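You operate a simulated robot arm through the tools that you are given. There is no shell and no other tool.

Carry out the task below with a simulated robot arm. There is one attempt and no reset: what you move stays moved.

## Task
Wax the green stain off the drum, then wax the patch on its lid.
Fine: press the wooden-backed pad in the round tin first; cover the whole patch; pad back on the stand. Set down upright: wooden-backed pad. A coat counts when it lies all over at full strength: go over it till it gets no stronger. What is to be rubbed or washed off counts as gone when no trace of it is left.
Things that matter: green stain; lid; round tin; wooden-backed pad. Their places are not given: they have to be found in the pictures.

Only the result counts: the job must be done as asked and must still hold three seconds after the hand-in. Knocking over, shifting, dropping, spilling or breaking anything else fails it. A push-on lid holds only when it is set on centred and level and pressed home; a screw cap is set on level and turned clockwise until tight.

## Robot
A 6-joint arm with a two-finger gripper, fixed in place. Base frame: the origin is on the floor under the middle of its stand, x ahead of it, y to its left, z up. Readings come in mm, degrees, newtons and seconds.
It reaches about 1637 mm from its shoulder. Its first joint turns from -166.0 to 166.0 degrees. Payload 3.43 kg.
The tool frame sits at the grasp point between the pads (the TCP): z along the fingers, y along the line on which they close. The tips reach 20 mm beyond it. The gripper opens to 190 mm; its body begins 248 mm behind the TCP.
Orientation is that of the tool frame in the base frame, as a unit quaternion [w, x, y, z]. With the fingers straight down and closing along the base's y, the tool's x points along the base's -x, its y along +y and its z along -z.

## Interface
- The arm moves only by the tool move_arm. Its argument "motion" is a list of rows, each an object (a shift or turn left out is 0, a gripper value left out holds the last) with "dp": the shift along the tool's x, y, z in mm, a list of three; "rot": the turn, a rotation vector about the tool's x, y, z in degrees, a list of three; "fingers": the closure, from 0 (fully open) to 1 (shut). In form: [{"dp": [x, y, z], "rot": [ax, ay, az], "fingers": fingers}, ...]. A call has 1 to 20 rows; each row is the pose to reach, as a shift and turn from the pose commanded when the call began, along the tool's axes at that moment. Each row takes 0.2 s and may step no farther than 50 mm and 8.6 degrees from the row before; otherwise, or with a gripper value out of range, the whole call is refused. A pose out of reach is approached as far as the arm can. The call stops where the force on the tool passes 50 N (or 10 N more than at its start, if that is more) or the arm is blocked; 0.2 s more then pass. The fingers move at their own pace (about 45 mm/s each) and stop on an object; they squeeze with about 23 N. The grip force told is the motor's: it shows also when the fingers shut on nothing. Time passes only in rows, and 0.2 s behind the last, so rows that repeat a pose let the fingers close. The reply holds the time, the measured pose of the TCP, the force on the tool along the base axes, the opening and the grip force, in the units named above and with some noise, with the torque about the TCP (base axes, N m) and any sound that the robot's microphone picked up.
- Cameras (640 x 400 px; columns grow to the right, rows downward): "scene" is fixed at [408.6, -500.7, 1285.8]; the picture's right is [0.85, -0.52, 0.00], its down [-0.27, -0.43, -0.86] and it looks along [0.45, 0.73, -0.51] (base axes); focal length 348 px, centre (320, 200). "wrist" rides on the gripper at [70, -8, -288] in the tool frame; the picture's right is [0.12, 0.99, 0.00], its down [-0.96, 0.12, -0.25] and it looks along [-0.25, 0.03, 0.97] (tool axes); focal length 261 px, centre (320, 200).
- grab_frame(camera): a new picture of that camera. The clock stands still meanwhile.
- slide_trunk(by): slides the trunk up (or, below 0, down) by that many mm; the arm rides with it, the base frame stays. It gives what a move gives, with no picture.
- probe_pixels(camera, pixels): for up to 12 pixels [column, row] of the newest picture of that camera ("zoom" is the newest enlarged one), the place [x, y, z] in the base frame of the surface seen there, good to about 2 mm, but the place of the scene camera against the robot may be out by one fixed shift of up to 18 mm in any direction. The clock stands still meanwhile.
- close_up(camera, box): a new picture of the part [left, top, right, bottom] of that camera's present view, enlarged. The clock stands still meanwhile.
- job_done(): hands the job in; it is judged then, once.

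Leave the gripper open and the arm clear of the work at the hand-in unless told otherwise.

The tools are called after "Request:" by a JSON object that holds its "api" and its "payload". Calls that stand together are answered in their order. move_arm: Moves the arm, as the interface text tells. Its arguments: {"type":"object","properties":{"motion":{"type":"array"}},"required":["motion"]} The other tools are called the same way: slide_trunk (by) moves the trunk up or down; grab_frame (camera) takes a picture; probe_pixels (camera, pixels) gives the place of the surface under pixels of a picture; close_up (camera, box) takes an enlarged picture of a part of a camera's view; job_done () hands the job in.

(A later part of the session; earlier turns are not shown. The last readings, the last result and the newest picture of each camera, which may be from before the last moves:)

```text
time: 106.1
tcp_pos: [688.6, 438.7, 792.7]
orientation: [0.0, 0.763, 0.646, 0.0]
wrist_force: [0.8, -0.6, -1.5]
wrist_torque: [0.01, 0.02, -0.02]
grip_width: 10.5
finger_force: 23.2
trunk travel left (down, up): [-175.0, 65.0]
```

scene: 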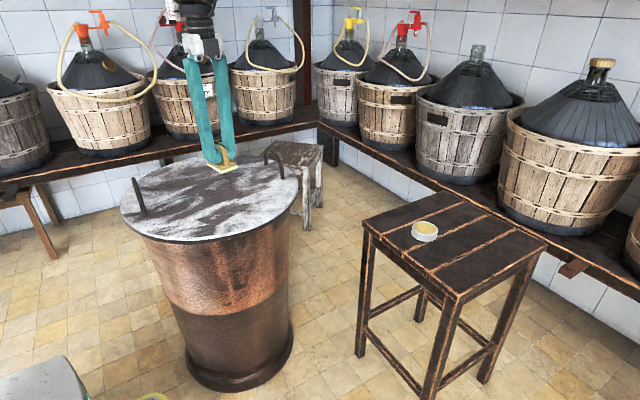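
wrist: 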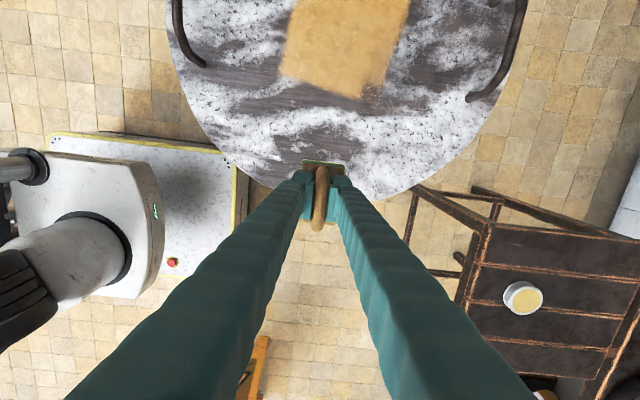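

Just above contact. I lower 2 mm and stroke to -u (toward -x) 150 mm.

Request:
{"api": "move_arm", "payload": {"motion": [{"dp": [0, 0, 1]}, {"dp": [0, 0, 2]}, {"dp": [0, 0, 2]}]}}

```text
time: 106.9
tcp_pos: [688.1, 439.0, 790.8]
orientation: [0.0, 0.763, 0.646, 0.001]
wrist_force: [1.2, 1.3, 16.9]
wrist_torque: [-0.51, 0.2, -0.01]
grip_width: 10.6
finger_force: 22.6
trunk travel left (down, up): [-175.0, 65.0]
```

17 N. I stroke: 12 mm further out to +u, then 165 mm to -u.

Request:
{"api": "move_arm", "payload": {"motion": [{"dp": [0, 6, 0]}, {"dp": [0, 12, 0]}, {"dp": [0, 4, 0]}, {"dp": [0, -8, 0]}, {"dp": [0, -20, -0.1]}, {"dp": [0, -32, -0.2]}, {"dp": [0, -44, -0.2]}, {"dp": [0, -56, -0.3]}, {"dp": [0, -68, -0.4]}, {"dp": [0, -80, -0.5]}, {"dp": [0, -92, -0.5]}, {"dp": [0, -104, -0.6]}, {"dp": [0, -116, -0.7]}, {"dp": [0, -128, -0.8]}, {"dp": [0, -140, -0.8]}, {"dp": [0, -152, -0.9]}]}}

Request:
{"api": "close_up", "payload": {"camera": "scene", "box": [170, 160, 270, 230]}}

```text
time: 110.3
tcp_pos: [537.4, 464.5, 790.6]
orientation: [0.001, 0.763, 0.646, 0.0]
wrist_force: [6.5, -1.2, 22.5]
wrist_torque: [0.27, 0.07, 0.04]
grip_width: 10.4
finger_force: 23.4
trunk travel left (down, up): [-175.0, 65.0]
```

```text
5.71 times, centred on (220, 195) of scene
```

zoom: 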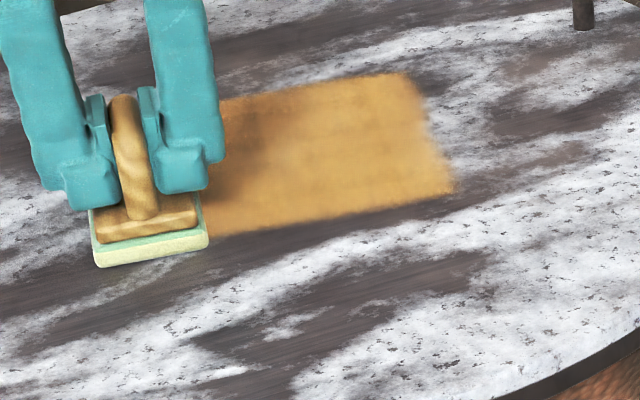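

The near-right corner is now golden. I lift 3 mm, shift 48 mm along the tool's x, set down and stroke back 150 mm.

Request:
{"api": "move_arm", "payload": {"motion": [{"dp": [0, 0, -4]}, {"dp": [24, 0, -4]}, {"dp": [48, 0, -4]}, {"dp": [48, -5, -1]}, {"dp": [48, -5, 0]}, {"dp": [48, 7, 0]}, {"dp": [48, 19, 0.1]}, {"dp": [48, 31, 0.2]}, {"dp": [48, 43, 0.2]}, {"dp": [48, 55, 0.3]}, {"dp": [48, 67, 0.4]}, {"dp": [48, 79, 0.5]}, {"dp": [48, 91, 0.5]}, {"dp": [48, 103, 0.6]}, {"dp": [48, 115, 0.7]}, {"dp": [48, 127, 0.8]}, {"dp": [48, 139, 0.8]}, {"dp": [48, 151, 0.9]}, {"dp": [48, 160, 0.9]}]}}

Request:
{"api": "close_up", "payload": {"camera": "scene", "box": [170, 160, 270, 230]}}

```text
time: 114.3
tcp_pos: [703.3, 483.4, 791.8]
orientation: [0.0, 0.763, 0.646, 0.0]
wrist_force: [-6.0, 1.4, 14.9]
wrist_torque: [0.01, 0.0, -0.01]
grip_width: 10.6
finger_force: 23.1
trunk travel left (down, up): [-175.0, 65.0]
```

```text
5.71 times, centred on (220, 195) of scene
```

zoom: 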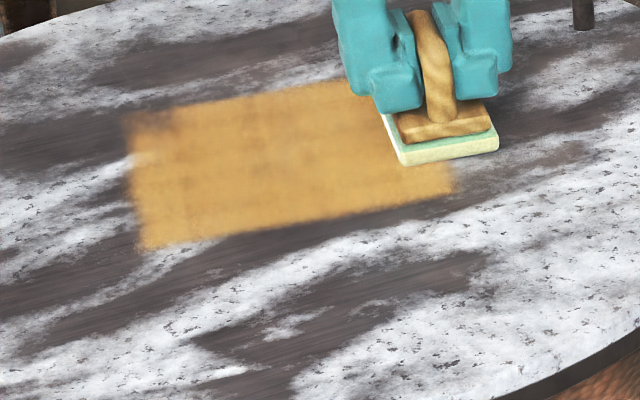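

Now the upper row: lift, shift 48 mm, set down and stroke to -u 165 mm, with care for the far-left corner.

Request:
{"api": "move_arm", "payload": {"motion": [{"dp": [0, 0, -4]}, {"dp": [24, 0, -4]}, {"dp": [48, 0, -4]}, {"dp": [48, 5, -1]}, {"dp": [48, 5, 0]}, {"dp": [48, -7, 0]}, {"dp": [48, -19, 0]}, {"dp": [48, -31, -0.1]}, {"dp": [48, -43, -0.2]}, {"dp": [48, -55, -0.2]}, {"dp": [48, -67, -0.3]}, {"dp": [48, -79, -0.3]}, {"dp": [48, -91, -0.4]}, {"dp": [48, -103, -0.4]}, {"dp": [48, -115, -0.5]}, {"dp": [48, -127, -0.5]}, {"dp": [48, -139, -0.6]}, {"dp": [48, -151, -0.6]}, {"dp": [48, -163, -0.6]}]}}

Request:
{"api": "close_up", "payload": {"camera": "scene", "box": [170, 160, 270, 230]}}

```text
time: 118.3
tcp_pos: [549.6, 557.9, 791.2]
orientation: [0.0, 0.764, 0.646, 0.0]
wrist_force: [6.1, -1.4, 19.0]
wrist_torque: [0.21, 0.08, -0.02]
grip_width: 10.5
finger_force: 23.3
trunk travel left (down, up): [-175.0, 65.0]
```

```text
5.71 times, centred on (220, 195) of scene
```

zoom: 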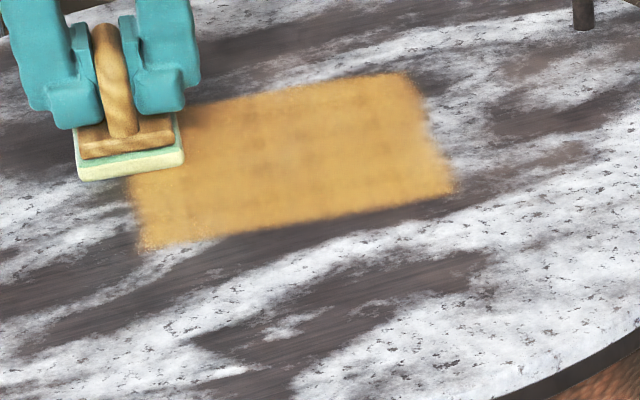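

Contact 19 N all along. I lift and step back to -y to judge the coat from above.

Request:
{"api": "move_arm", "payload": {"motion": [{"dp": [0, 0, -30]}, {"dp": [0, 0, -70]}, {"dp": [0, 0, -109]}, {"dp": [-37.5, 15, -109]}, {"dp": [-75, 30, -109]}, {"dp": [-112.5, 45, -109]}, {"dp": [-150, 60, -109]}, {"dp": [-187.5, 75, -109]}, {"dp": [-225, 90, -109]}, {"dp": [-262.3, 104.4, -109]}, {"dp": [-262.3, 104.4, -109]}]}}

Request:
{"api": "grab_frame", "payload": {"camera": "wrist"}}

Request:
{"api": "close_up", "payload": {"camera": "wrist", "box": [240, 0, 460, 60]}}

Request:
{"api": "close_up", "payload": {"camera": "scene", "box": [170, 160, 270, 230]}}

```text
time: 120.7
tcp_pos: [610.7, 283.1, 899.5]
orientation: [0.0, 0.763, 0.646, 0.0]
wrist_force: [0.4, -0.4, -0.7]
wrist_torque: [-0.01, -0.01, 0.04]
grip_width: 10.4
finger_force: 23.0
trunk travel left (down, up): [-175.0, 65.0]
```

```text
taken
```

wrist: 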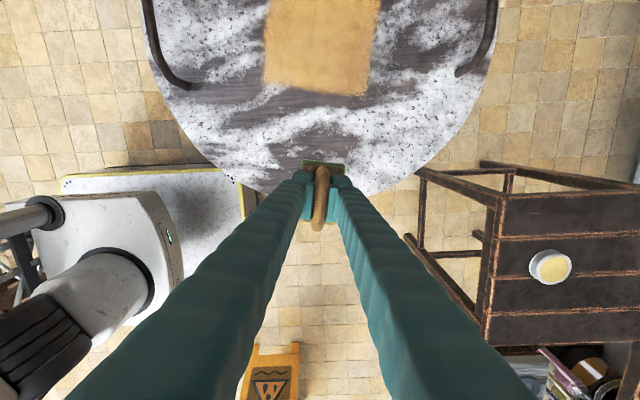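

```text
2.91 times, centred on (350, 30) of wrist
```

zoom: 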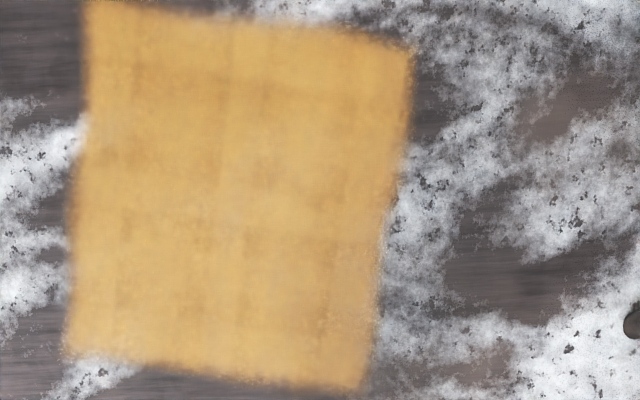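

```text
5.71 times, centred on (220, 195) of scene
```

zoom: 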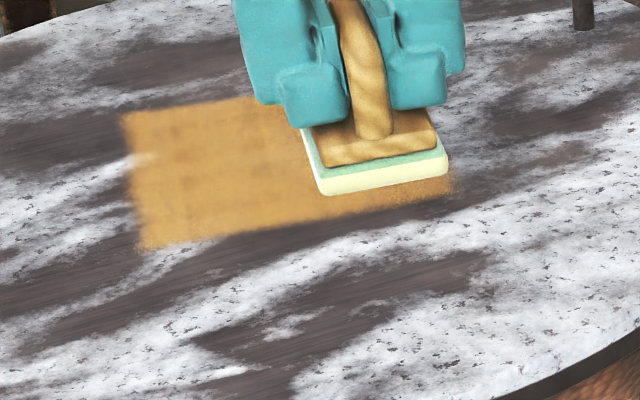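

The patch is covered whole, with slight mottling. To make sure it is at full strength I reload the pad in the tin and go over it again. I carry the pad to above the tin at (1101,50).

Request:
{"api": "move_arm", "payload": {"motion": [{"dp": [-12.5, 43.5, 0]}, {"dp": [-24.9, 87, 0]}, {"dp": [-37.4, 130.4, 0]}, {"dp": [-49.8, 173.9, 0]}, {"dp": [-62.3, 217.4, 0]}, {"dp": [-74.7, 260.9, 0]}, {"dp": [-87.2, 304.3, 0]}, {"dp": [-99.6, 347.8, 0]}, {"dp": [-112.1, 391.3, 10]}, {"dp": [-124.5, 434.8, 25]}, {"dp": [-137, 478.2, 45]}, {"dp": [-149.4, 521.7, 65]}, {"dp": [-149.4, 521.7, 105]}, {"dp": [-149.4, 521.7, 139.5]}, {"dp": [-149.4, 521.7, 139.5]}]}}

Request:
{"api": "close_up", "payload": {"camera": "scene", "box": [370, 160, 510, 270]}}

Request:
{"api": "grab_frame", "payload": {"camera": "wrist"}}

Request:
{"api": "close_up", "payload": {"camera": "scene", "box": [170, 160, 270, 230]}}

```text
time: 123.9
tcp_pos: [1101.0, 48.3, 759.4]
orientation: [0.001, 0.763, 0.646, 0.001]
wrist_force: [0.2, 0.3, -0.6]
wrist_torque: [0.01, -0.01, 0.02]
grip_width: 10.6
finger_force: 22.4
trunk travel left (down, up): [-175.0, 65.0]
```

```text
3.64 times, centred on (440, 215) of scene
```

zoom: 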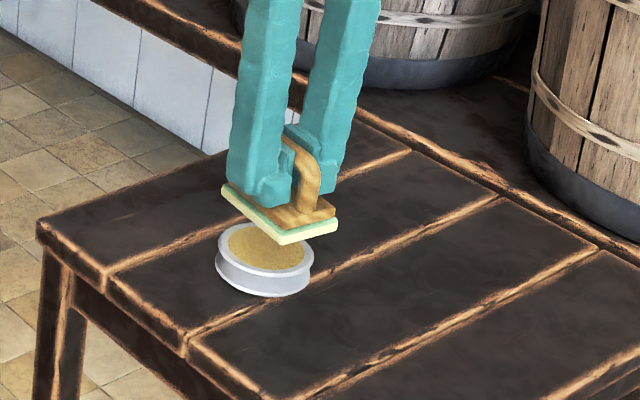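

```text
taken
```

wrist: 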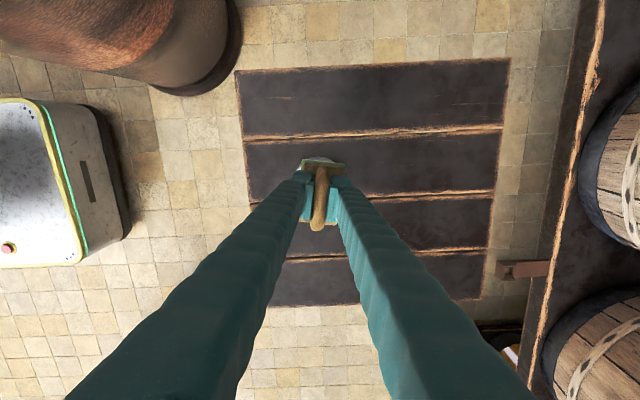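

```text
5.71 times, centred on (220, 195) of scene
```

zoom: 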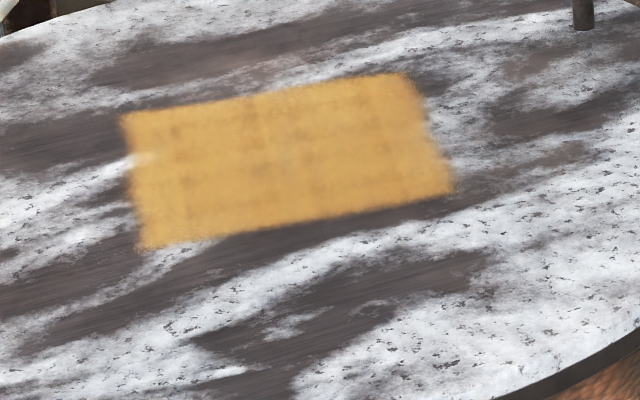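

The coat seen free looks even, with faint spots near (145,158) and (285,160). I press the pad in the tin again (contact at TCP z≈725).

Request:
{"api": "move_arm", "payload": {"motion": [{"dp": [0, 0, 20]}, {"dp": [0, 0, 30]}, {"dp": [0, 0, 33]}, {"dp": [0, 0, 34.5]}, {"dp": [0, 0, 35.5]}, {"dp": [0, 0, 36]}, {"dp": [0, 0, 36]}, {"dp": [0, 0, 36]}, {"dp": [0, 0, 36]}]}}

```text
time: 125.9
tcp_pos: [1100.6, 48.8, 726.3]
orientation: [0.0, 0.763, 0.646, 0.002]
wrist_force: [2.9, -1.8, 17.0]
wrist_torque: [-0.12, 0.08, -0.01]
grip_width: 10.6
finger_force: 22.9
trunk travel left (down, up): [-175.0, 65.0]
```

Pressed at 17 N. I lift and return over the lid to the start point (688,438).

Request:
{"api": "move_arm", "payload": {"motion": [{"dp": [0, 0, -10]}, {"dp": [0, 0, -50]}, {"dp": [0, 0, -95]}, {"dp": [0, 0, -140]}, {"dp": [0, 0, -174]}, {"dp": [24.3, -36.2, -174]}, {"dp": [48.7, -72.4, -174]}, {"dp": [73, -108.6, -174]}, {"dp": [97.4, -144.8, -174]}, {"dp": [121.7, -181, -174]}, {"dp": [146.1, -217.2, -174]}, {"dp": [170.4, -253.5, -174]}, {"dp": [194.8, -289.7, -174]}, {"dp": [219.1, -325.9, -174]}, {"dp": [243.5, -362.1, -174]}, {"dp": [267.8, -398.3, -174]}, {"dp": [292.2, -434.5, -174]}, {"dp": [316.5, -470.7, -174]}, {"dp": [316.5, -470.7, -140]}, {"dp": [316.5, -470.7, -100]}]}}

Request:
{"api": "grab_frame", "payload": {"camera": "wrist"}}

```text
time: 130.1
tcp_pos: [687.7, 440.8, 825.2]
orientation: [0.0, 0.763, 0.646, 0.001]
wrist_force: [-0.3, -0.7, -0.5]
wrist_torque: [0.07, -0.07, 0.01]
grip_width: 10.7
finger_force: 23.0
trunk travel left (down, up): [-175.0, 65.0]
```

```text
taken
```

wrist: 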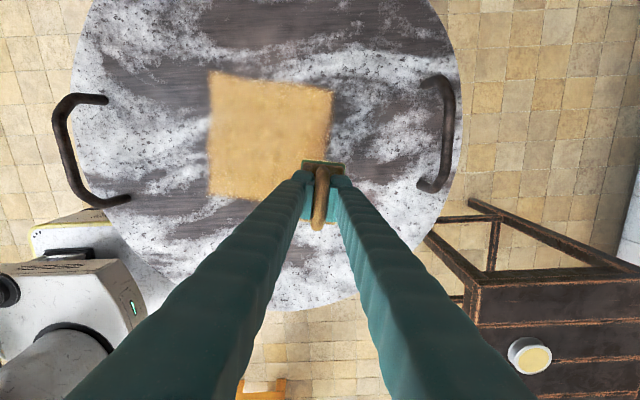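

Aligned over the near-right corner. I lower to contact.

Request:
{"api": "move_arm", "payload": {"motion": [{"dp": [0, 0, 20]}, {"dp": [0, 0, 29]}, {"dp": [0, 0, 31]}, {"dp": [0, 0, 32.5]}, {"dp": [0, 0, 34]}, {"dp": [0, 0, 34]}]}}

```text
time: 131.5
tcp_pos: [687.5, 440.2, 792.2]
orientation: [0.0, 0.763, 0.647, 0.002]
wrist_force: [0.5, 1.8, 15.4]
wrist_torque: [-0.48, 0.18, 0.01]
grip_width: 10.8
finger_force: 22.5
trunk travel left (down, up): [-175.0, 65.0]
```

15 N. I go over the lower row: out to -u and back.

Request:
{"api": "move_arm", "payload": {"motion": [{"dp": [0, 12, 0]}, {"dp": [0, -4, -0.1]}, {"dp": [0, -20, -0.1]}, {"dp": [0, -36, -0.2]}, {"dp": [0, -52, -0.3]}, {"dp": [0, -68, -0.4]}, {"dp": [0, -84, -0.5]}, {"dp": [0, -100, -0.6]}, {"dp": [0, -116, -0.7]}, {"dp": [0, -132, -0.8]}, {"dp": [0, -148, -0.9]}, {"dp": [0, -158, -0.9]}, {"dp": [0, -142, -0.8]}, {"dp": [0, -122, -0.7]}, {"dp": [0, -102, -0.6]}, {"dp": [0, -82, -0.5]}, {"dp": [0, -62, -0.4]}, {"dp": [0, -42, -0.2]}, {"dp": [0, -22, -0.1]}, {"dp": [0, -2, 0]}]}}

Request:
{"api": "move_arm", "payload": {"motion": [{"dp": [0, 0, -4]}, {"dp": [24, 8, -4]}, {"dp": [44, 16, -4]}, {"dp": [44, 16, -1]}, {"dp": [44, 16, 0]}, {"dp": [44, 0, -0.1]}, {"dp": [44, -16, -0.1]}, {"dp": [44, -32, -0.2]}, {"dp": [44, -48, -0.3]}, {"dp": [44, -64, -0.4]}, {"dp": [44, -80, -0.5]}, {"dp": [44, -96, -0.5]}, {"dp": [44, -112, -0.6]}, {"dp": [44, -128, -0.7]}, {"dp": [44, -144, -0.8]}, {"dp": [44, -156, -0.8]}]}}

Request:
{"api": "close_up", "payload": {"camera": "scene", "box": [170, 160, 270, 230]}}

```text
time: 135.7
tcp_pos: [685.9, 438.9, 790.6]
orientation: [0.0, 0.763, 0.647, 0.002]
wrist_force: [-12.6, 2.8, 29.8]
wrist_torque: [0.01, 0.08, 0.0]
grip_width: 10.6
finger_force: 22.9
trunk travel left (down, up): [-175.0, 65.0]
```

```text
time: 139.1
tcp_pos: [540.4, 507.6, 792.1]
orientation: [0.0, 0.763, 0.646, 0.001]
wrist_force: [5.2, -2.1, 20.1]
wrist_torque: [0.04, 0.04, -0.02]
grip_width: 10.6
finger_force: 23.0
trunk travel left (down, up): [-175.0, 65.0]
```

```text
5.71 times, centred on (220, 195) of scene
```

zoom: 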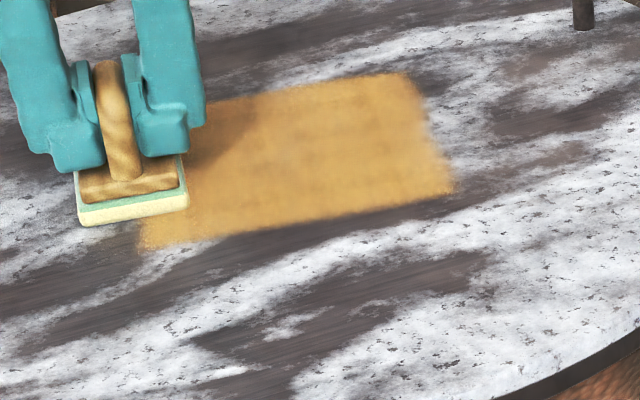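

Good contact (20–30 N). I stroke the middle row back, then the upper row both ways.

Request:
{"api": "move_arm", "payload": {"motion": [{"dp": [0, -4, 0]}, {"dp": [0, 12, 0]}, {"dp": [0, 28, 0.1]}, {"dp": [0, 44, 0.2]}, {"dp": [0, 60, 0.3]}, {"dp": [0, 76, 0.4]}, {"dp": [0, 92, 0.5]}, {"dp": [0, 108, 0.6]}, {"dp": [0, 124, 0.7]}, {"dp": [0, 140, 0.7]}, {"dp": [0, 156, 0.8]}, {"dp": [0, 168, 0.8]}]}}

Request:
{"api": "move_arm", "payload": {"motion": [{"dp": [0, 0, -4]}, {"dp": [24, 2, -4]}, {"dp": [48, 5, -4]}, {"dp": [48, 5, -1]}, {"dp": [48, 5, 0]}, {"dp": [48, -7, 0]}, {"dp": [48, -23, -0.1]}, {"dp": [48, -39, -0.2]}, {"dp": [48, -55, -0.2]}, {"dp": [48, -71, -0.3]}, {"dp": [48, -87, -0.3]}, {"dp": [48, -103, -0.4]}, {"dp": [48, -119, -0.5]}, {"dp": [48, -135, -0.5]}, {"dp": [48, -151, -0.6]}, {"dp": [48, -163, -0.6]}, {"dp": [48, -170, -0.6]}]}}

Request:
{"api": "move_arm", "payload": {"motion": [{"dp": [0, 10, 0]}, {"dp": [0, 26, 0.1]}, {"dp": [0, 42, 0.2]}, {"dp": [0, 58, 0.2]}, {"dp": [0, 74, 0.3]}, {"dp": [0, 90, 0.3]}, {"dp": [0, 106, 0.4]}, {"dp": [0, 122, 0.4]}, {"dp": [0, 138, 0.5]}, {"dp": [0, 154, 0.5]}, {"dp": [0, 170, 0.6]}]}}

Request:
{"api": "close_up", "payload": {"camera": "scene", "box": [170, 160, 270, 230]}}

```text
time: 141.7
tcp_pos: [705.6, 481.2, 790.1]
orientation: [0.0, 0.763, 0.646, 0.002]
wrist_force: [-12.0, 2.8, 28.7]
wrist_torque: [0.05, 0.04, -0.02]
grip_width: 10.5
finger_force: 23.0
trunk travel left (down, up): [-175.0, 65.0]
```

```text
time: 145.3
tcp_pos: [545.0, 555.2, 792.3]
orientation: [0.0, 0.763, 0.646, 0.001]
wrist_force: [10.6, -0.9, 24.2]
wrist_torque: [0.21, 0.02, -0.04]
grip_width: 10.7
finger_force: 23.1
trunk travel left (down, up): [-175.0, 65.0]
```

```text
time: 147.7
tcp_pos: [713.0, 528.3, 790.8]
orientation: [0.0, 0.764, 0.645, 0.0]
wrist_force: [-11.3, 0.9, 24.9]
wrist_torque: [0.16, -0.12, 0.02]
grip_width: 10.5
finger_force: 22.9
trunk travel left (down, up): [-175.0, 65.0]
```

```text
5.71 times, centred on (220, 195) of scene
```

zoom: 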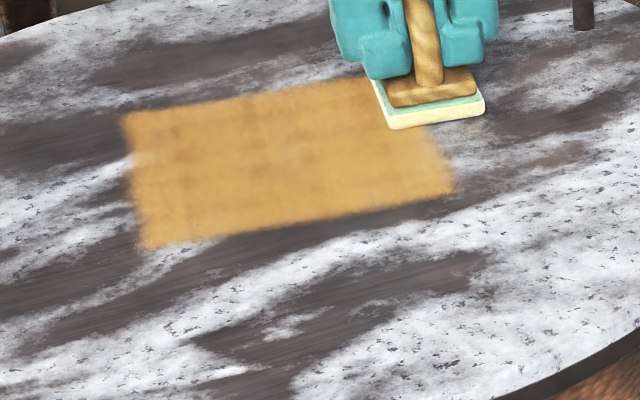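

All rows are gone over again. I lift and step back to compare the coat with before.

Request:
{"api": "move_arm", "payload": {"motion": [{"dp": [0, 0, -30]}, {"dp": [0, 0, -70]}, {"dp": [0, 0, -109]}, {"dp": [-43, -9, -109]}, {"dp": [-86, -18, -109]}, {"dp": [-129, -27, -109]}, {"dp": [-172, -36, -109]}, {"dp": [-215, -45, -109]}, {"dp": [-258, -54, -109]}, {"dp": [-258, -54, -109]}]}}

Request:
{"api": "grab_frame", "payload": {"camera": "wrist"}}

Request:
{"api": "close_up", "payload": {"camera": "wrist", "box": [220, 0, 440, 60]}}

Request:
{"api": "close_up", "payload": {"camera": "scene", "box": [170, 160, 270, 230]}}

```text
time: 149.9
tcp_pos: [616.8, 281.5, 898.9]
orientation: [-0.001, 0.764, 0.646, 0.0]
wrist_force: [0.6, 0.0, -0.7]
wrist_torque: [0.01, 0.01, 0.04]
grip_width: 10.5
finger_force: 23.1
trunk travel left (down, up): [-175.0, 65.0]
```

```text
taken
```

wrist: 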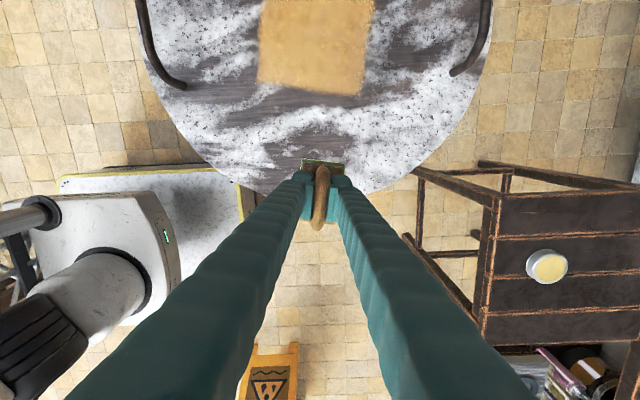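

```text
2.91 times, centred on (330, 30) of wrist
```

zoom: 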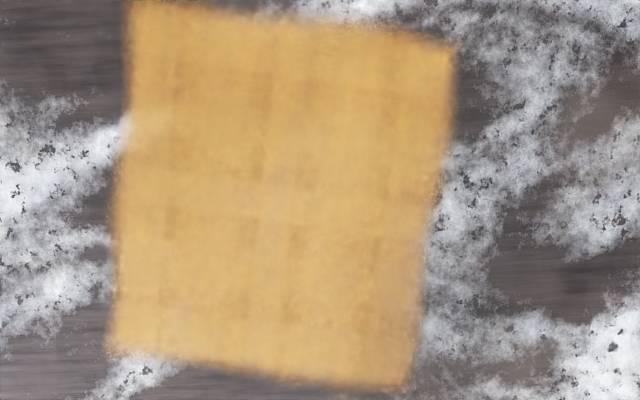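

```text
5.71 times, centred on (220, 195) of scene
```

zoom: 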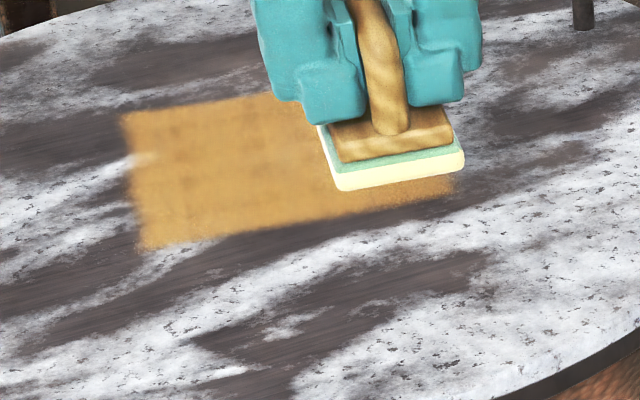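

The coat looks the same as before within its grain. I carry the pad toward its place above the stand, staying high, and take a free scene view of the patch to compare.

Request:
{"api": "move_arm", "payload": {"motion": [{"dp": [-20.6, 40.2, 0], "rot": [0, 0, -1]}, {"dp": [-41.3, 80.3, 0], "rot": [0, 0, -2]}, {"dp": [-61.9, 120.5, 0], "rot": [0, 0, -3]}, {"dp": [-82.6, 160.6, 0], "rot": [0, 0, -4]}, {"dp": [-103.2, 200.8, 0], "rot": [0, 0, -5]}, {"dp": [-123.8, 241, 0], "rot": [0, 0, -6]}, {"dp": [-144.5, 281.1, 0], "rot": [0, 0, -7]}, {"dp": [-165.1, 321.3, 0], "rot": [0, 0, -8]}, {"dp": [-185.7, 361.5, 0], "rot": [0, 0, -9]}, {"dp": [-206.4, 401.6, 0], "rot": [0, 0, -10]}, {"dp": [-227, 441.8, 0], "rot": [0, 0, -11]}, {"dp": [-247.7, 481.9, 10], "rot": [0, 0, -12]}, {"dp": [-268.3, 522.1, 20], "rot": [0, 0, -13]}, {"dp": [-268.3, 522.1, 20], "rot": [0, 0, -13]}]}}

Request:
{"api": "close_up", "payload": {"camera": "scene", "box": [170, 160, 270, 230]}}

Request:
{"api": "grab_frame", "payload": {"camera": "scene"}}

Request:
{"api": "grab_frame", "payload": {"camera": "wrist"}}

```text
time: 152.9
tcp_pos: [1087.8, -67.3, 877.6]
orientation: [-0.001, 0.685, 0.728, 0.0]
wrist_force: [-0.1, 0.8, -0.6]
wrist_torque: [0.0, 0.11, 0.0]
grip_width: 10.8
finger_force: 22.8
trunk travel left (down, up): [-175.0, 65.0]
```

```text
5.71 times, centred on (220, 195) of scene
```

zoom: 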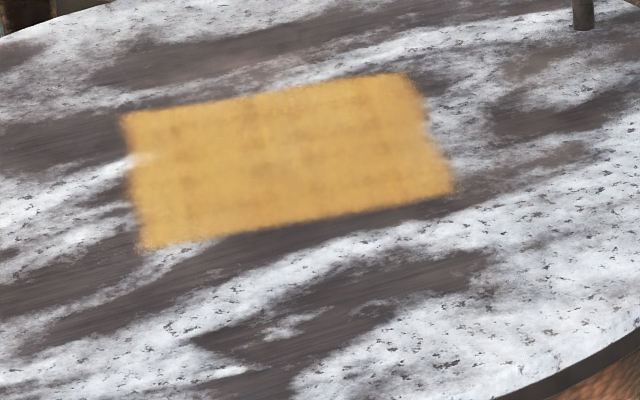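

```text
taken
```

scene: 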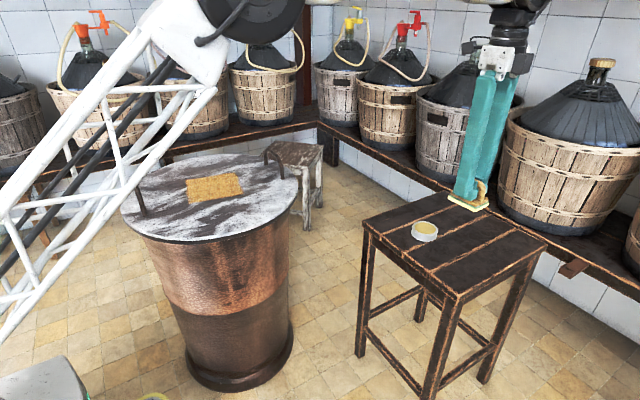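

```text
taken
```

wrist: 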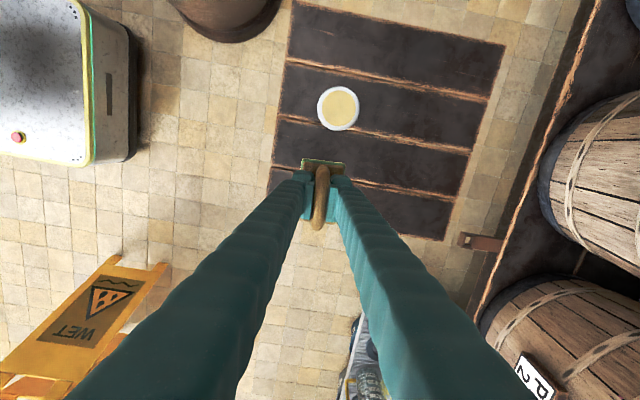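

Compared with the earlier free view, a few darker spots (e.g. (320,190)) have evened out, so the coat did get slightly stronger. I enlarge further to judge the present state.

Request:
{"api": "close_up", "payload": {"camera": "scene", "box": [185, 168, 249, 208]}}

```text
10.00 times, centred on (217, 188) of scene
```

zoom: 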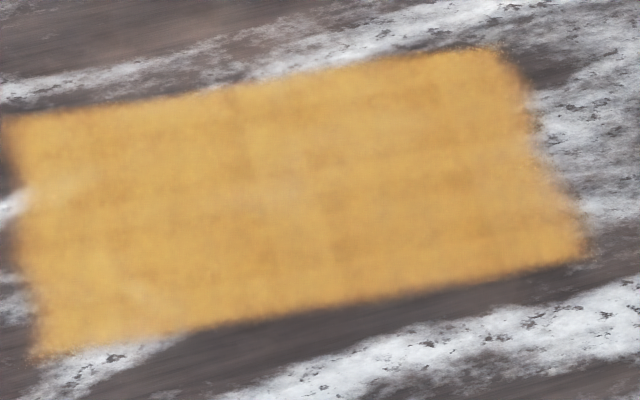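

To be sure it can get no stronger, I do one more dip and full pass. I move over the tin and press.

Request:
{"api": "move_arm", "payload": {"motion": [{"dp": [39, 7, 20]}, {"dp": [78, 14, 40]}, {"dp": [116.2, 20.4, 70]}, {"dp": [116.2, 20.4, 105]}, {"dp": [116.2, 20.4, 135]}, {"dp": [116.2, 20.4, 147]}, {"dp": [116.2, 20.4, 150]}, {"dp": [116.2, 20.4, 152]}, {"dp": [116.2, 20.4, 153.5]}, {"dp": [116.2, 20.4, 154.5]}, {"dp": [116.2, 20.4, 154.5]}, {"dp": [116.2, 20.4, 154.5]}]}}

```text
time: 155.5
tcp_pos: [1101.7, 49.4, 725.7]
orientation: [0.0, 0.685, 0.728, 0.001]
wrist_force: [1.4, 0.4, 8.6]
wrist_torque: [-0.14, 0.09, -0.02]
grip_width: 10.7
finger_force: 23.3
trunk travel left (down, up): [-175.0, 65.0]
```

8.6 N; I press 1 mm more and hold, then return over the lid.

Request:
{"api": "move_arm", "payload": {"motion": [{"dp": [0, 0, 0.6]}, {"dp": [0, 0, 1.2]}, {"dp": [0, 0, 1.2]}, {"dp": [0, 0, 1.2]}, {"dp": [0, 0, 1.2]}]}}

Request:
{"api": "move_arm", "payload": {"motion": [{"dp": [0, 0, -10]}, {"dp": [0, 0, -50]}, {"dp": [0, 0, -95]}, {"dp": [0, 0, -140]}, {"dp": [0, 0, -175]}, {"dp": [31.8, -29.9, -175], "rot": [0, 0, 1]}, {"dp": [63.5, -59.8, -175], "rot": [0, 0, 2]}, {"dp": [95.3, -89.7, -175], "rot": [0, 0, 3]}, {"dp": [127, -119.5, -175], "rot": [0, 0, 4]}, {"dp": [158.8, -149.4, -175], "rot": [0, 0, 5]}, {"dp": [190.6, -179.3, -175], "rot": [0, 0, 6]}, {"dp": [222.3, -209.2, -175], "rot": [0, 0, 7]}, {"dp": [254.1, -239.1, -175], "rot": [0, 0, 8]}, {"dp": [285.9, -269, -175], "rot": [0, 0, 9]}, {"dp": [317.6, -298.8, -175], "rot": [0, 0, 10]}, {"dp": [349.4, -328.7, -175], "rot": [0, 0, 11]}, {"dp": [381.1, -358.6, -175], "rot": [0, 0, 12]}, {"dp": [412.9, -388.5, -175], "rot": [0, 0, 13]}, {"dp": [412.9, -388.5, -140], "rot": [0, 0, 13]}, {"dp": [412.9, -388.5, -101], "rot": [0, 0, 13]}]}}

```text
time: 156.7
tcp_pos: [1101.4, 49.5, 724.8]
orientation: [0.0, 0.686, 0.728, 0.0]
wrist_force: [6.2, 1.1, 24.9]
wrist_torque: [-0.03, 0.02, 0.01]
grip_width: 10.9
finger_force: 23.0
trunk travel left (down, up): [-175.0, 65.0]
```

```text
time: 160.9
tcp_pos: [687.9, 437.1, 825.2]
orientation: [-0.001, 0.764, 0.646, 0.001]
wrist_force: [-0.6, 1.0, -0.2]
wrist_torque: [0.09, -0.04, -0.03]
grip_width: 10.3
finger_force: 23.5
trunk travel left (down, up): [-175.0, 65.0]
```

Over the near-right corner again. I lower to contact.

Request:
{"api": "move_arm", "payload": {"motion": [{"dp": [0, 0, 20]}, {"dp": [0, 0, 29]}, {"dp": [0, 0, 31]}, {"dp": [0, 0, 32.5]}, {"dp": [0, 0, 33.5]}, {"dp": [0, 0, 33.5]}]}}

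```text
time: 162.3
tcp_pos: [688.1, 437.9, 791.6]
orientation: [0.0, 0.764, 0.646, 0.0]
wrist_force: [0.4, -0.2, 1.6]
wrist_torque: [-0.1, 0.09, 0.04]
grip_width: 10.7
finger_force: 23.1
trunk travel left (down, up): [-175.0, 65.0]
```

Barely touching. I press 1.4 mm more and check, before the long strokes.

Request:
{"api": "move_arm", "payload": {"motion": [{"dp": [0, 0, 0.8]}, {"dp": [0, 0, 1.6]}, {"dp": [0, 0, 1.6]}]}}

```text
time: 163.1
tcp_pos: [688.5, 438.0, 791.4]
orientation: [0.0, 0.763, 0.646, 0.001]
wrist_force: [0.0, 1.4, 24.5]
wrist_torque: [-0.39, 0.14, 0.01]
grip_width: 10.8
finger_force: 22.8
trunk travel left (down, up): [-175.0, 65.0]
```

24 N. Lower row, out and back.

Request:
{"api": "move_arm", "payload": {"motion": [{"dp": [0, 12, -0.3]}, {"dp": [0, -4, -0.4]}, {"dp": [0, -20, -0.4]}, {"dp": [0, -36, -0.5]}, {"dp": [0, -52, -0.6]}, {"dp": [0, -68, -0.7]}, {"dp": [0, -84, -0.8]}, {"dp": [0, -100, -0.9]}, {"dp": [0, -116, -1.0]}, {"dp": [0, -132, -1.1]}, {"dp": [0, -148, -1.2]}, {"dp": [0, -158, -1.2]}, {"dp": [0, -142, -1.1]}, {"dp": [0, -122, -1.0]}, {"dp": [0, -102, -0.9]}, {"dp": [0, -82, -0.8]}, {"dp": [0, -62, -0.7]}, {"dp": [0, -42, -0.5]}, {"dp": [0, -22, -0.4]}, {"dp": [0, -2, -0.3]}]}}

Request:
{"api": "move_arm", "payload": {"motion": [{"dp": [0, 0, -4]}, {"dp": [24, 8, -4]}, {"dp": [46, 16, -4]}, {"dp": [46, 16, -1]}, {"dp": [46, 16, 0]}, {"dp": [46, 0, -0.1]}, {"dp": [46, -16, -0.1]}, {"dp": [46, -32, -0.2]}, {"dp": [46, -48, -0.3]}, {"dp": [46, -64, -0.4]}, {"dp": [46, -80, -0.5]}, {"dp": [46, -96, -0.5]}, {"dp": [46, -112, -0.6]}, {"dp": [46, -128, -0.7]}, {"dp": [46, -144, -0.8]}, {"dp": [46, -156, -0.8]}]}}

Request:
{"api": "move_arm", "payload": {"motion": [{"dp": [0, -4, 0]}, {"dp": [0, 12, 0]}, {"dp": [0, 28, 0.1]}, {"dp": [0, 44, 0.2]}, {"dp": [0, 60, 0.3]}, {"dp": [0, 76, 0.4]}, {"dp": [0, 92, 0.5]}, {"dp": [0, 108, 0.6]}, {"dp": [0, 124, 0.7]}, {"dp": [0, 140, 0.7]}, {"dp": [0, 156, 0.8]}, {"dp": [0, 168, 0.8]}]}}

Request:
{"api": "move_arm", "payload": {"motion": [{"dp": [0, 0, -4]}, {"dp": [24, 2, -4]}, {"dp": [48, 5, -4]}, {"dp": [48, 5, -1]}, {"dp": [48, 5, 0]}, {"dp": [48, -7, 0]}, {"dp": [48, -23, -0.1]}, {"dp": [48, -39, -0.2]}, {"dp": [48, -55, -0.2]}, {"dp": [48, -71, -0.3]}, {"dp": [48, -87, -0.3]}, {"dp": [48, -103, -0.4]}, {"dp": [48, -119, -0.5]}, {"dp": [48, -135, -0.5]}, {"dp": [48, -151, -0.6]}, {"dp": [48, -163, -0.6]}, {"dp": [48, -170, -0.6]}]}}

Request:
{"api": "move_arm", "payload": {"motion": [{"dp": [0, 10, 0]}, {"dp": [0, 26, 0.1]}, {"dp": [0, 42, 0.2]}, {"dp": [0, 58, 0.2]}, {"dp": [0, 74, 0.3]}, {"dp": [0, 90, 0.3]}, {"dp": [0, 106, 0.4]}, {"dp": [0, 122, 0.4]}, {"dp": [0, 138, 0.5]}, {"dp": [0, 154, 0.5]}, {"dp": [0, 170, 0.6]}]}}

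```text
time: 165.9
tcp_pos: [534.9, 464.7, 790.7]
orientation: [-0.002, 0.763, 0.646, 0.0]
wrist_force: [-4.9, -0.4, 24.9]
wrist_torque: [0.15, 0.18, 0.37]
grip_width: 10.4
finger_force: 23.2
trunk travel left (down, up): [-175.0, 65.0]
stopped in row 13: the force on the tool passed its limit at 57 N (the readings are from after the stop); the commanded pose is now the measured one
```

```text
time: 168.6
tcp_pos: [452.2, 526.9, 791.5]
orientation: [0.001, 0.764, 0.646, 0.003]
wrist_force: [32.5, -18.2, 7.2]
wrist_torque: [0.11, 1.15, 1.09]
grip_width: 10.6
finger_force: 22.5
trunk travel left (down, up): [-175.0, 65.0]
stopped in row 13: the force on the tool passed its limit at 67 N (the readings are from after the stop); the commanded pose is now the measured one
```

```text
time: 168.9
tcp_pos: [451.5, 530.0, 792.6]
orientation: [0.002, 0.761, 0.648, 0.003]
wrist_force: [41.2, -20.7, 5.6]
wrist_torque: [0.27, 1.3, 1.3]
grip_width: 10.2
finger_force: 22.6
trunk travel left (down, up): [-175.0, 65.0]
stopped in row 1: the force on the tool passed its limit at 55 N (the readings are from after the stop); the commanded pose is now the measured one
```

```text
time: 170.6
tcp_pos: [438.5, 586.2, 794.9]
orientation: [0.004, 0.761, 0.649, 0.01]
wrist_force: [32.5, -16.3, 17.5]
wrist_torque: [-0.43, -0.47, 0.97]
grip_width: 11.5
finger_force: 23.1
trunk travel left (down, up): [-175.0, 65.0]
stopped in row 8: the force on the tool passed its limit at 73 N (the readings are from after the stop); the commanded pose is now the measured one
```

```text
time: 173.0
tcp_pos: [603.6, 560.9, 796.3]
orientation: [0.003, 0.76, 0.649, 0.008]
wrist_force: [-0.3, 0.6, -1.0]
wrist_torque: [-0.02, -0.07, 0.0]
grip_width: 10.5
finger_force: 23.2
trunk travel left (down, up): [-175.0, 65.0]
```

That was my mistake: the first call stopped at a friction peak while reversing (57 N), and the later calls then ran from the wrong place, pushing the pad against the lid's far handle. The last reading shows no contact now. I look carefully for any damage or shift.

Request:
{"api": "grab_frame", "payload": {"camera": "scene"}}

Request:
{"api": "grab_frame", "payload": {"camera": "wrist"}}

Request:
{"api": "close_up", "payload": {"camera": "scene", "box": [110, 145, 310, 250]}}

Request:
{"api": "close_up", "payload": {"camera": "wrist", "box": [270, 130, 370, 230]}}

```text
taken
```

scene: 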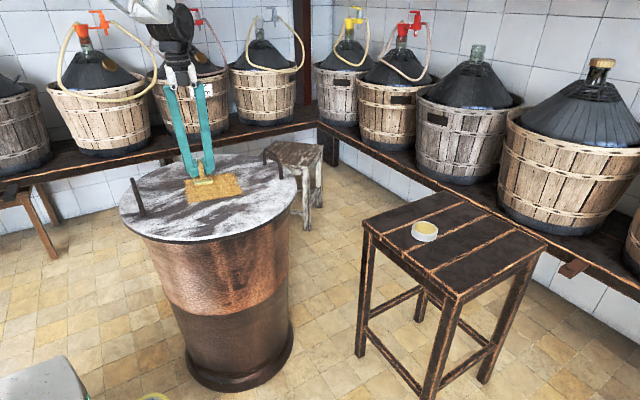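

```text
taken
```

wrist: 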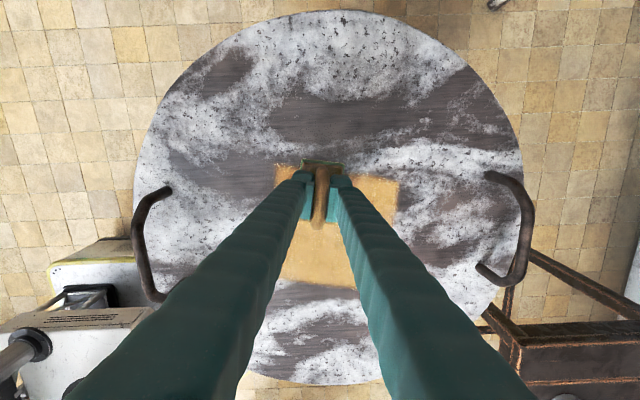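

```text
3.20 times, centred on (210, 198) of scene
```

zoom: 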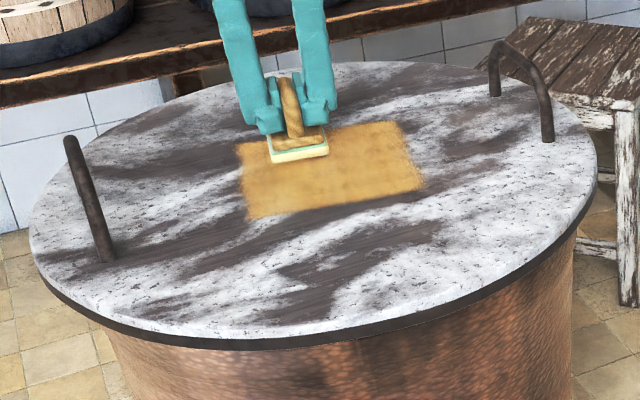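

```text
4.00 times, centred on (320, 180) of wrist
```

zoom: 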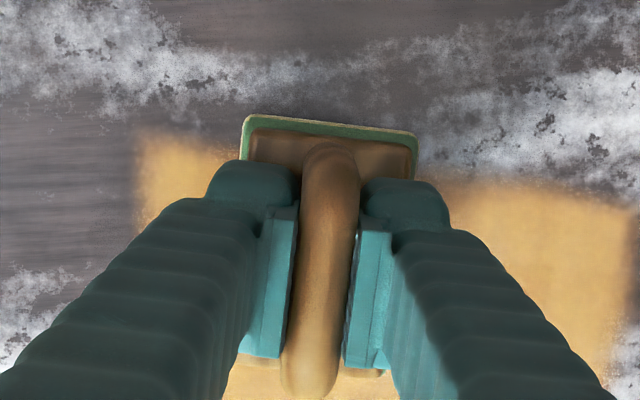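

The lid seems about 1–2 scene pixels further left than before (handle foot (112,258) before, (107,260) now). I compare finer: the drum wall view and the lid edge against earlier pictures.

Request:
{"api": "close_up", "payload": {"camera": "scene", "box": [225, 235, 305, 295]}}

Request:
{"api": "close_up", "payload": {"camera": "scene", "box": [220, 180, 300, 230]}}

Request:
{"api": "close_up", "payload": {"camera": "scene", "box": [115, 170, 195, 245]}}

Request:
{"api": "close_up", "payload": {"camera": "scene", "box": [170, 300, 310, 395]}}

```text
6.67 times, centred on (265, 265) of scene
```

zoom: 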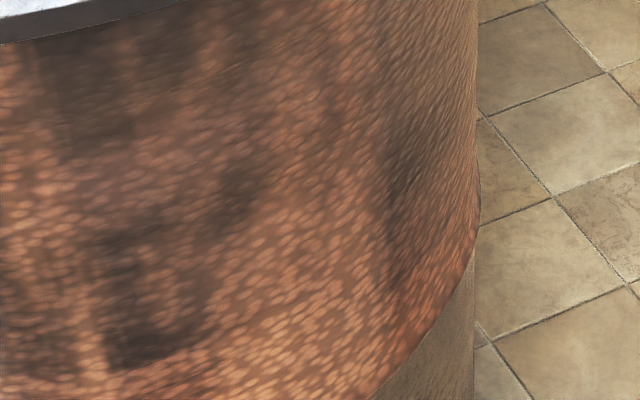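

```text
8.00 times, centred on (260, 205) of scene
```

zoom: 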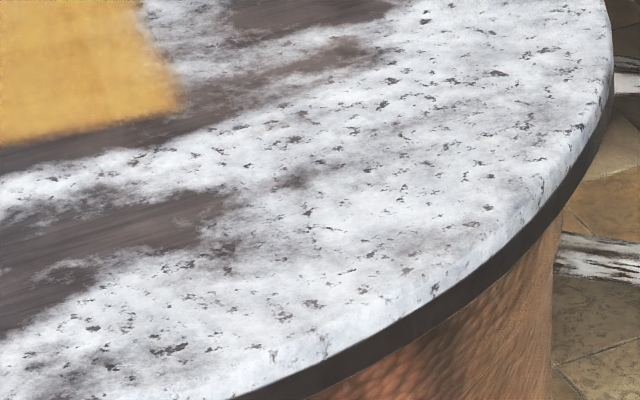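

```text
5.33 times, centred on (155, 208) of scene
```

zoom: 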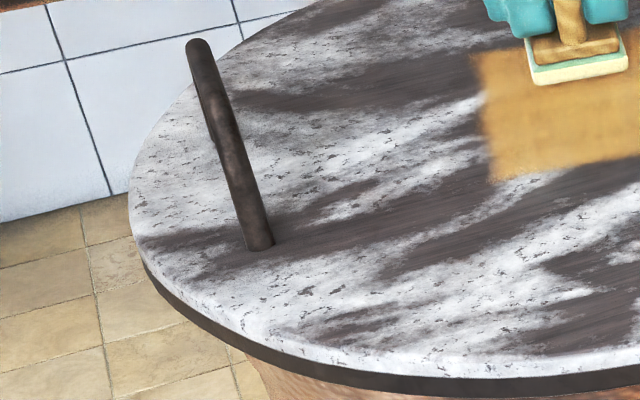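

```text
4.21 times, centred on (240, 348) of scene
```

zoom: 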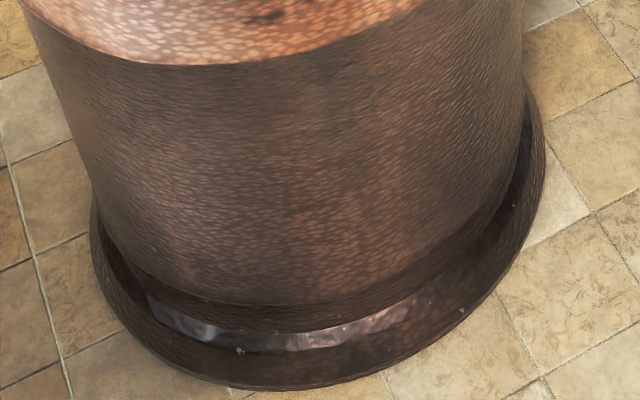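

The drum itself is unmoved (its wall outline is at the same pixels), but the lid slid some 5–7 mm toward -x when the pad met its handle. I will set that right later, gently. First I lift the pad straight up and away and measure the lid's present place exactly.

Request:
{"api": "move_arm", "payload": {"motion": [{"dp": [0, 0, -30]}, {"dp": [0, 0, -70]}, {"dp": [0, 0, -105]}, {"dp": [-40, 5, -105]}, {"dp": [-80, 10, -105]}, {"dp": [-120, 15, -105]}, {"dp": [-160, 15, -105]}, {"dp": [-200, 15, -105]}, {"dp": [-240, 15, -105]}, {"dp": [-280, 15, -105]}, {"dp": [-280, 15, -105]}]}}

Request:
{"api": "grab_frame", "payload": {"camera": "wrist"}}

Request:
{"api": "grab_frame", "payload": {"camera": "scene"}}

Request:
{"api": "close_up", "payload": {"camera": "scene", "box": [170, 160, 270, 230]}}

Request:
{"api": "close_up", "payload": {"camera": "wrist", "box": [220, 0, 440, 60]}}

```text
time: 175.4
tcp_pos: [570.5, 281.5, 897.7]
orientation: [0.002, 0.762, 0.648, 0.008]
wrist_force: [0.6, 0.0, -1.3]
wrist_torque: [0.01, 0.03, 0.0]
grip_width: 10.4
finger_force: 22.7
trunk travel left (down, up): [-175.0, 65.0]
```

```text
taken
```

wrist: 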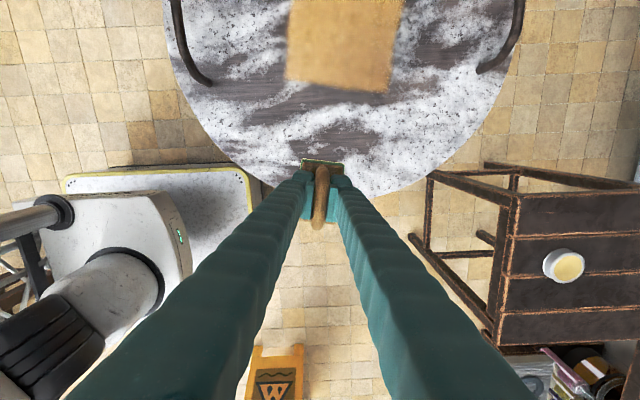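

```text
taken
```

scene: 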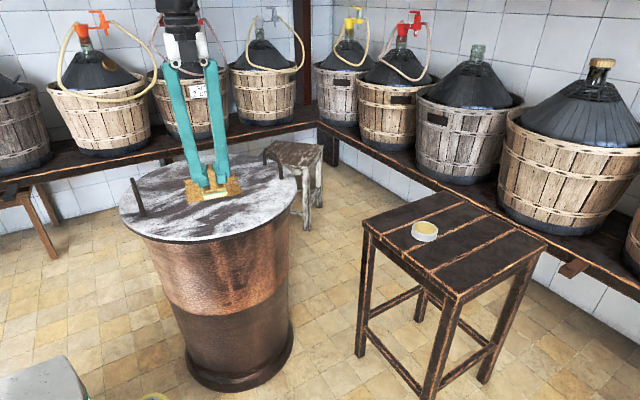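

```text
5.71 times, centred on (220, 195) of scene
```

zoom: 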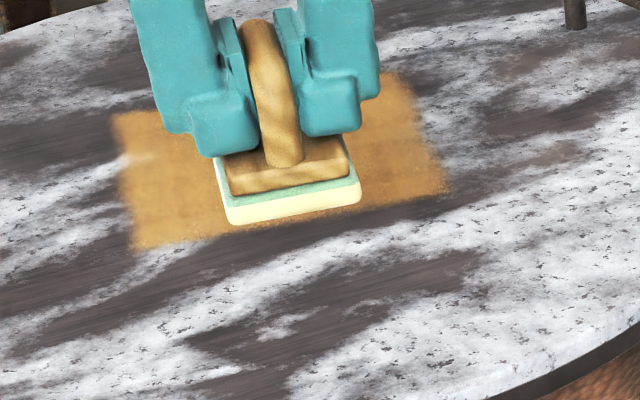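

```text
2.91 times, centred on (330, 30) of wrist
```

zoom: 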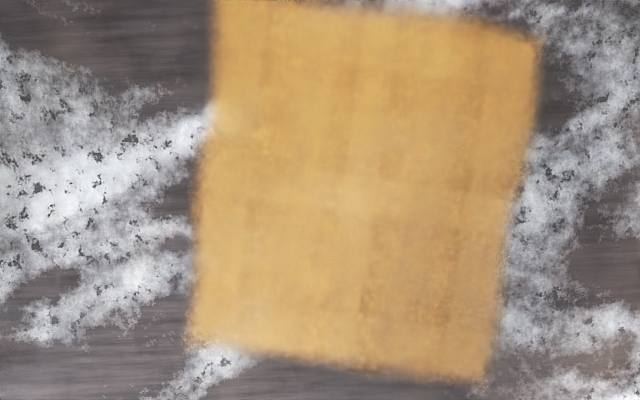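

The lid has slid evenly, about 4.4 mm along (-0.86,+0.5), without turning; the drum is unmoved. I will finish the waxing first, with every stroke checked, and then push the lid back. I level the tool (about 0.9°) and go down at the near-right end of the lower row.

Request:
{"api": "move_arm", "payload": {"motion": [{"dp": [35, 17, 0], "rot": [0.3, -0.2, 0]}, {"dp": [70, 33, 0], "rot": [0.77, -0.55, 0]}, {"dp": [106, 50, 0], "rot": [0.77, -0.55, 0]}, {"dp": [141, 67, 10], "rot": [0.77, -0.55, 0]}, {"dp": [176.5, 83.2, 30], "rot": [0.77, -0.55, 0]}, {"dp": [176.5, 83.2, 70], "rot": [0.77, -0.55, 0]}, {"dp": [176.5, 83.2, 98], "rot": [0.77, -0.55, 0]}, {"dp": [176.5, 83.2, 102], "rot": [0.77, -0.55, 0]}, {"dp": [176.5, 83.2, 104], "rot": [0.77, -0.55, 0]}, {"dp": [176.5, 83.2, 104], "rot": [0.77, -0.55, 0]}]}}

```text
time: 177.6
tcp_pos: [684.4, 442.0, 796.0]
orientation: [0.0, 0.761, 0.648, -0.002]
wrist_force: [0.3, 0.8, -0.3]
wrist_torque: [0.0, 0.01, -0.02]
grip_width: 10.7
finger_force: 22.7
trunk travel left (down, up): [-175.0, 65.0]
```

Tool level again, no contact at z=796. I lower in small steps to find contact.

Request:
{"api": "move_arm", "payload": {"motion": [{"dp": [0, 0, 2]}, {"dp": [0, 0, 3]}, {"dp": [0, 0, 4]}, {"dp": [0, 0, 4.7]}, {"dp": [0, 0, 4.7]}]}}

```text
time: 178.8
tcp_pos: [683.5, 441.9, 791.9]
orientation: [0.001, 0.76, 0.649, 0.0]
wrist_force: [-1.8, -0.1, 6.8]
wrist_torque: [0.32, -0.2, 0.08]
grip_width: 10.5
finger_force: 22.9
trunk travel left (down, up): [-175.0, 65.0]
```

6.8 N at one corner of the pad first (it is slightly tilted in the grip). I press 1 mm more to level it.

Request:
{"api": "move_arm", "payload": {"motion": [{"dp": [0, 0, 0.5]}, {"dp": [0, 0, 1]}, {"dp": [0, 0, 1]}]}}

```text
time: 179.6
tcp_pos: [682.9, 443.1, 791.4]
orientation: [0.001, 0.761, 0.648, 0.0]
wrist_force: [-3.0, -2.2, 19.7]
wrist_torque: [0.71, -0.17, 0.09]
grip_width: 10.7
finger_force: 22.7
trunk travel left (down, up): [-175.0, 65.0]
```

Contact still at the pad's +y end. I look at the pad's tilt.

Request:
{"api": "close_up", "payload": {"camera": "scene", "box": [195, 150, 285, 210]}}

Request:
{"api": "close_up", "payload": {"camera": "wrist", "box": [270, 130, 370, 230]}}

```text
6.67 times, centred on (240, 180) of scene
```

zoom: 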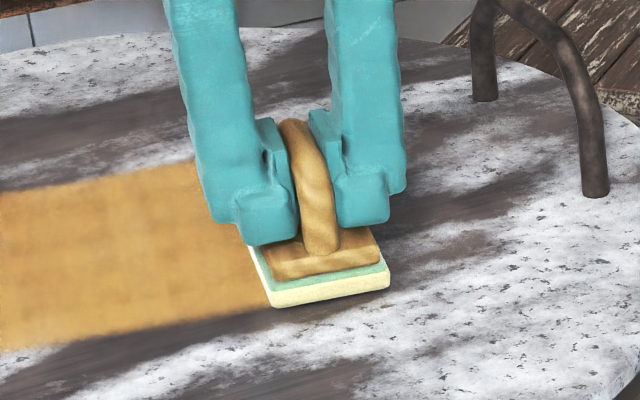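

```text
4.00 times, centred on (320, 180) of wrist
```

zoom: 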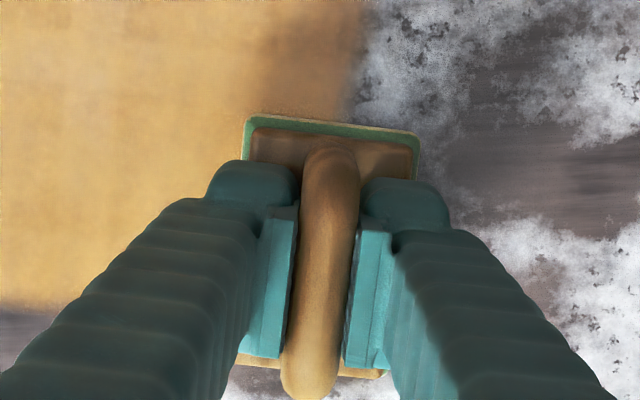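

The pad is nearly level. I make the lower-row stroke to -u, one way, and check.

Request:
{"api": "move_arm", "payload": {"motion": [{"dp": [0, 8, -0.2]}, {"dp": [0, -4, -0.2]}, {"dp": [0, -16, -0.3]}, {"dp": [0, -28, -0.4]}, {"dp": [0, -40, -0.4]}, {"dp": [0, -52, -0.5]}, {"dp": [0, -64, -0.6]}, {"dp": [0, -76, -0.6]}, {"dp": [0, -88, -0.7]}, {"dp": [0, -100, -0.8]}, {"dp": [0, -112, -0.9]}, {"dp": [0, -124, -0.9]}, {"dp": [0, -136, -1.0]}, {"dp": [0, -146, -1.1]}]}}

```text
time: 182.6
tcp_pos: [539.3, 466.2, 792.2]
orientation: [0.0, 0.761, 0.649, -0.001]
wrist_force: [0.6, 0.1, -0.7]
wrist_torque: [0.01, -0.01, 0.02]
grip_width: 10.7
finger_force: 23.1
trunk travel left (down, up): [-175.0, 65.0]
```

No contact at the left end. I press down 1.3 mm and read.

Request:
{"api": "move_arm", "payload": {"motion": [{"dp": [0, 0, 0.7]}, {"dp": [0, 0, 1.3]}, {"dp": [0, 0, 1.3]}]}}

```text
time: 183.4
tcp_pos: [539.7, 465.4, 790.9]
orientation: [0.0, 0.761, 0.649, 0.001]
wrist_force: [-0.7, -3.0, 16.9]
wrist_torque: [-0.07, 0.09, -0.03]
grip_width: 10.6
finger_force: 23.3
trunk travel left (down, up): [-175.0, 65.0]
```

17 N and centred. Stroke back to +u at constant height.

Request:
{"api": "move_arm", "payload": {"motion": [{"dp": [0, -6, 0]}, {"dp": [0, 6, 0]}, {"dp": [0, 18, 0]}, {"dp": [0, 30, 0]}, {"dp": [0, 42, 0]}, {"dp": [0, 54, 0]}, {"dp": [0, 66, 0]}, {"dp": [0, 78, 0]}, {"dp": [0, 90, 0]}, {"dp": [0, 102, 0]}, {"dp": [0, 114, 0]}, {"dp": [0, 126, 0]}, {"dp": [0, 138, 0]}, {"dp": [0, 150, 0]}, {"dp": [0, 156, 0]}]}}

```text
time: 186.6
tcp_pos: [693.5, 440.3, 791.8]
orientation: [0.002, 0.761, 0.649, 0.0]
wrist_force: [-9.9, 2.1, 19.4]
wrist_torque: [0.1, -0.08, 0.06]
grip_width: 10.9
finger_force: 23.3
trunk travel left (down, up): [-175.0, 65.0]
```

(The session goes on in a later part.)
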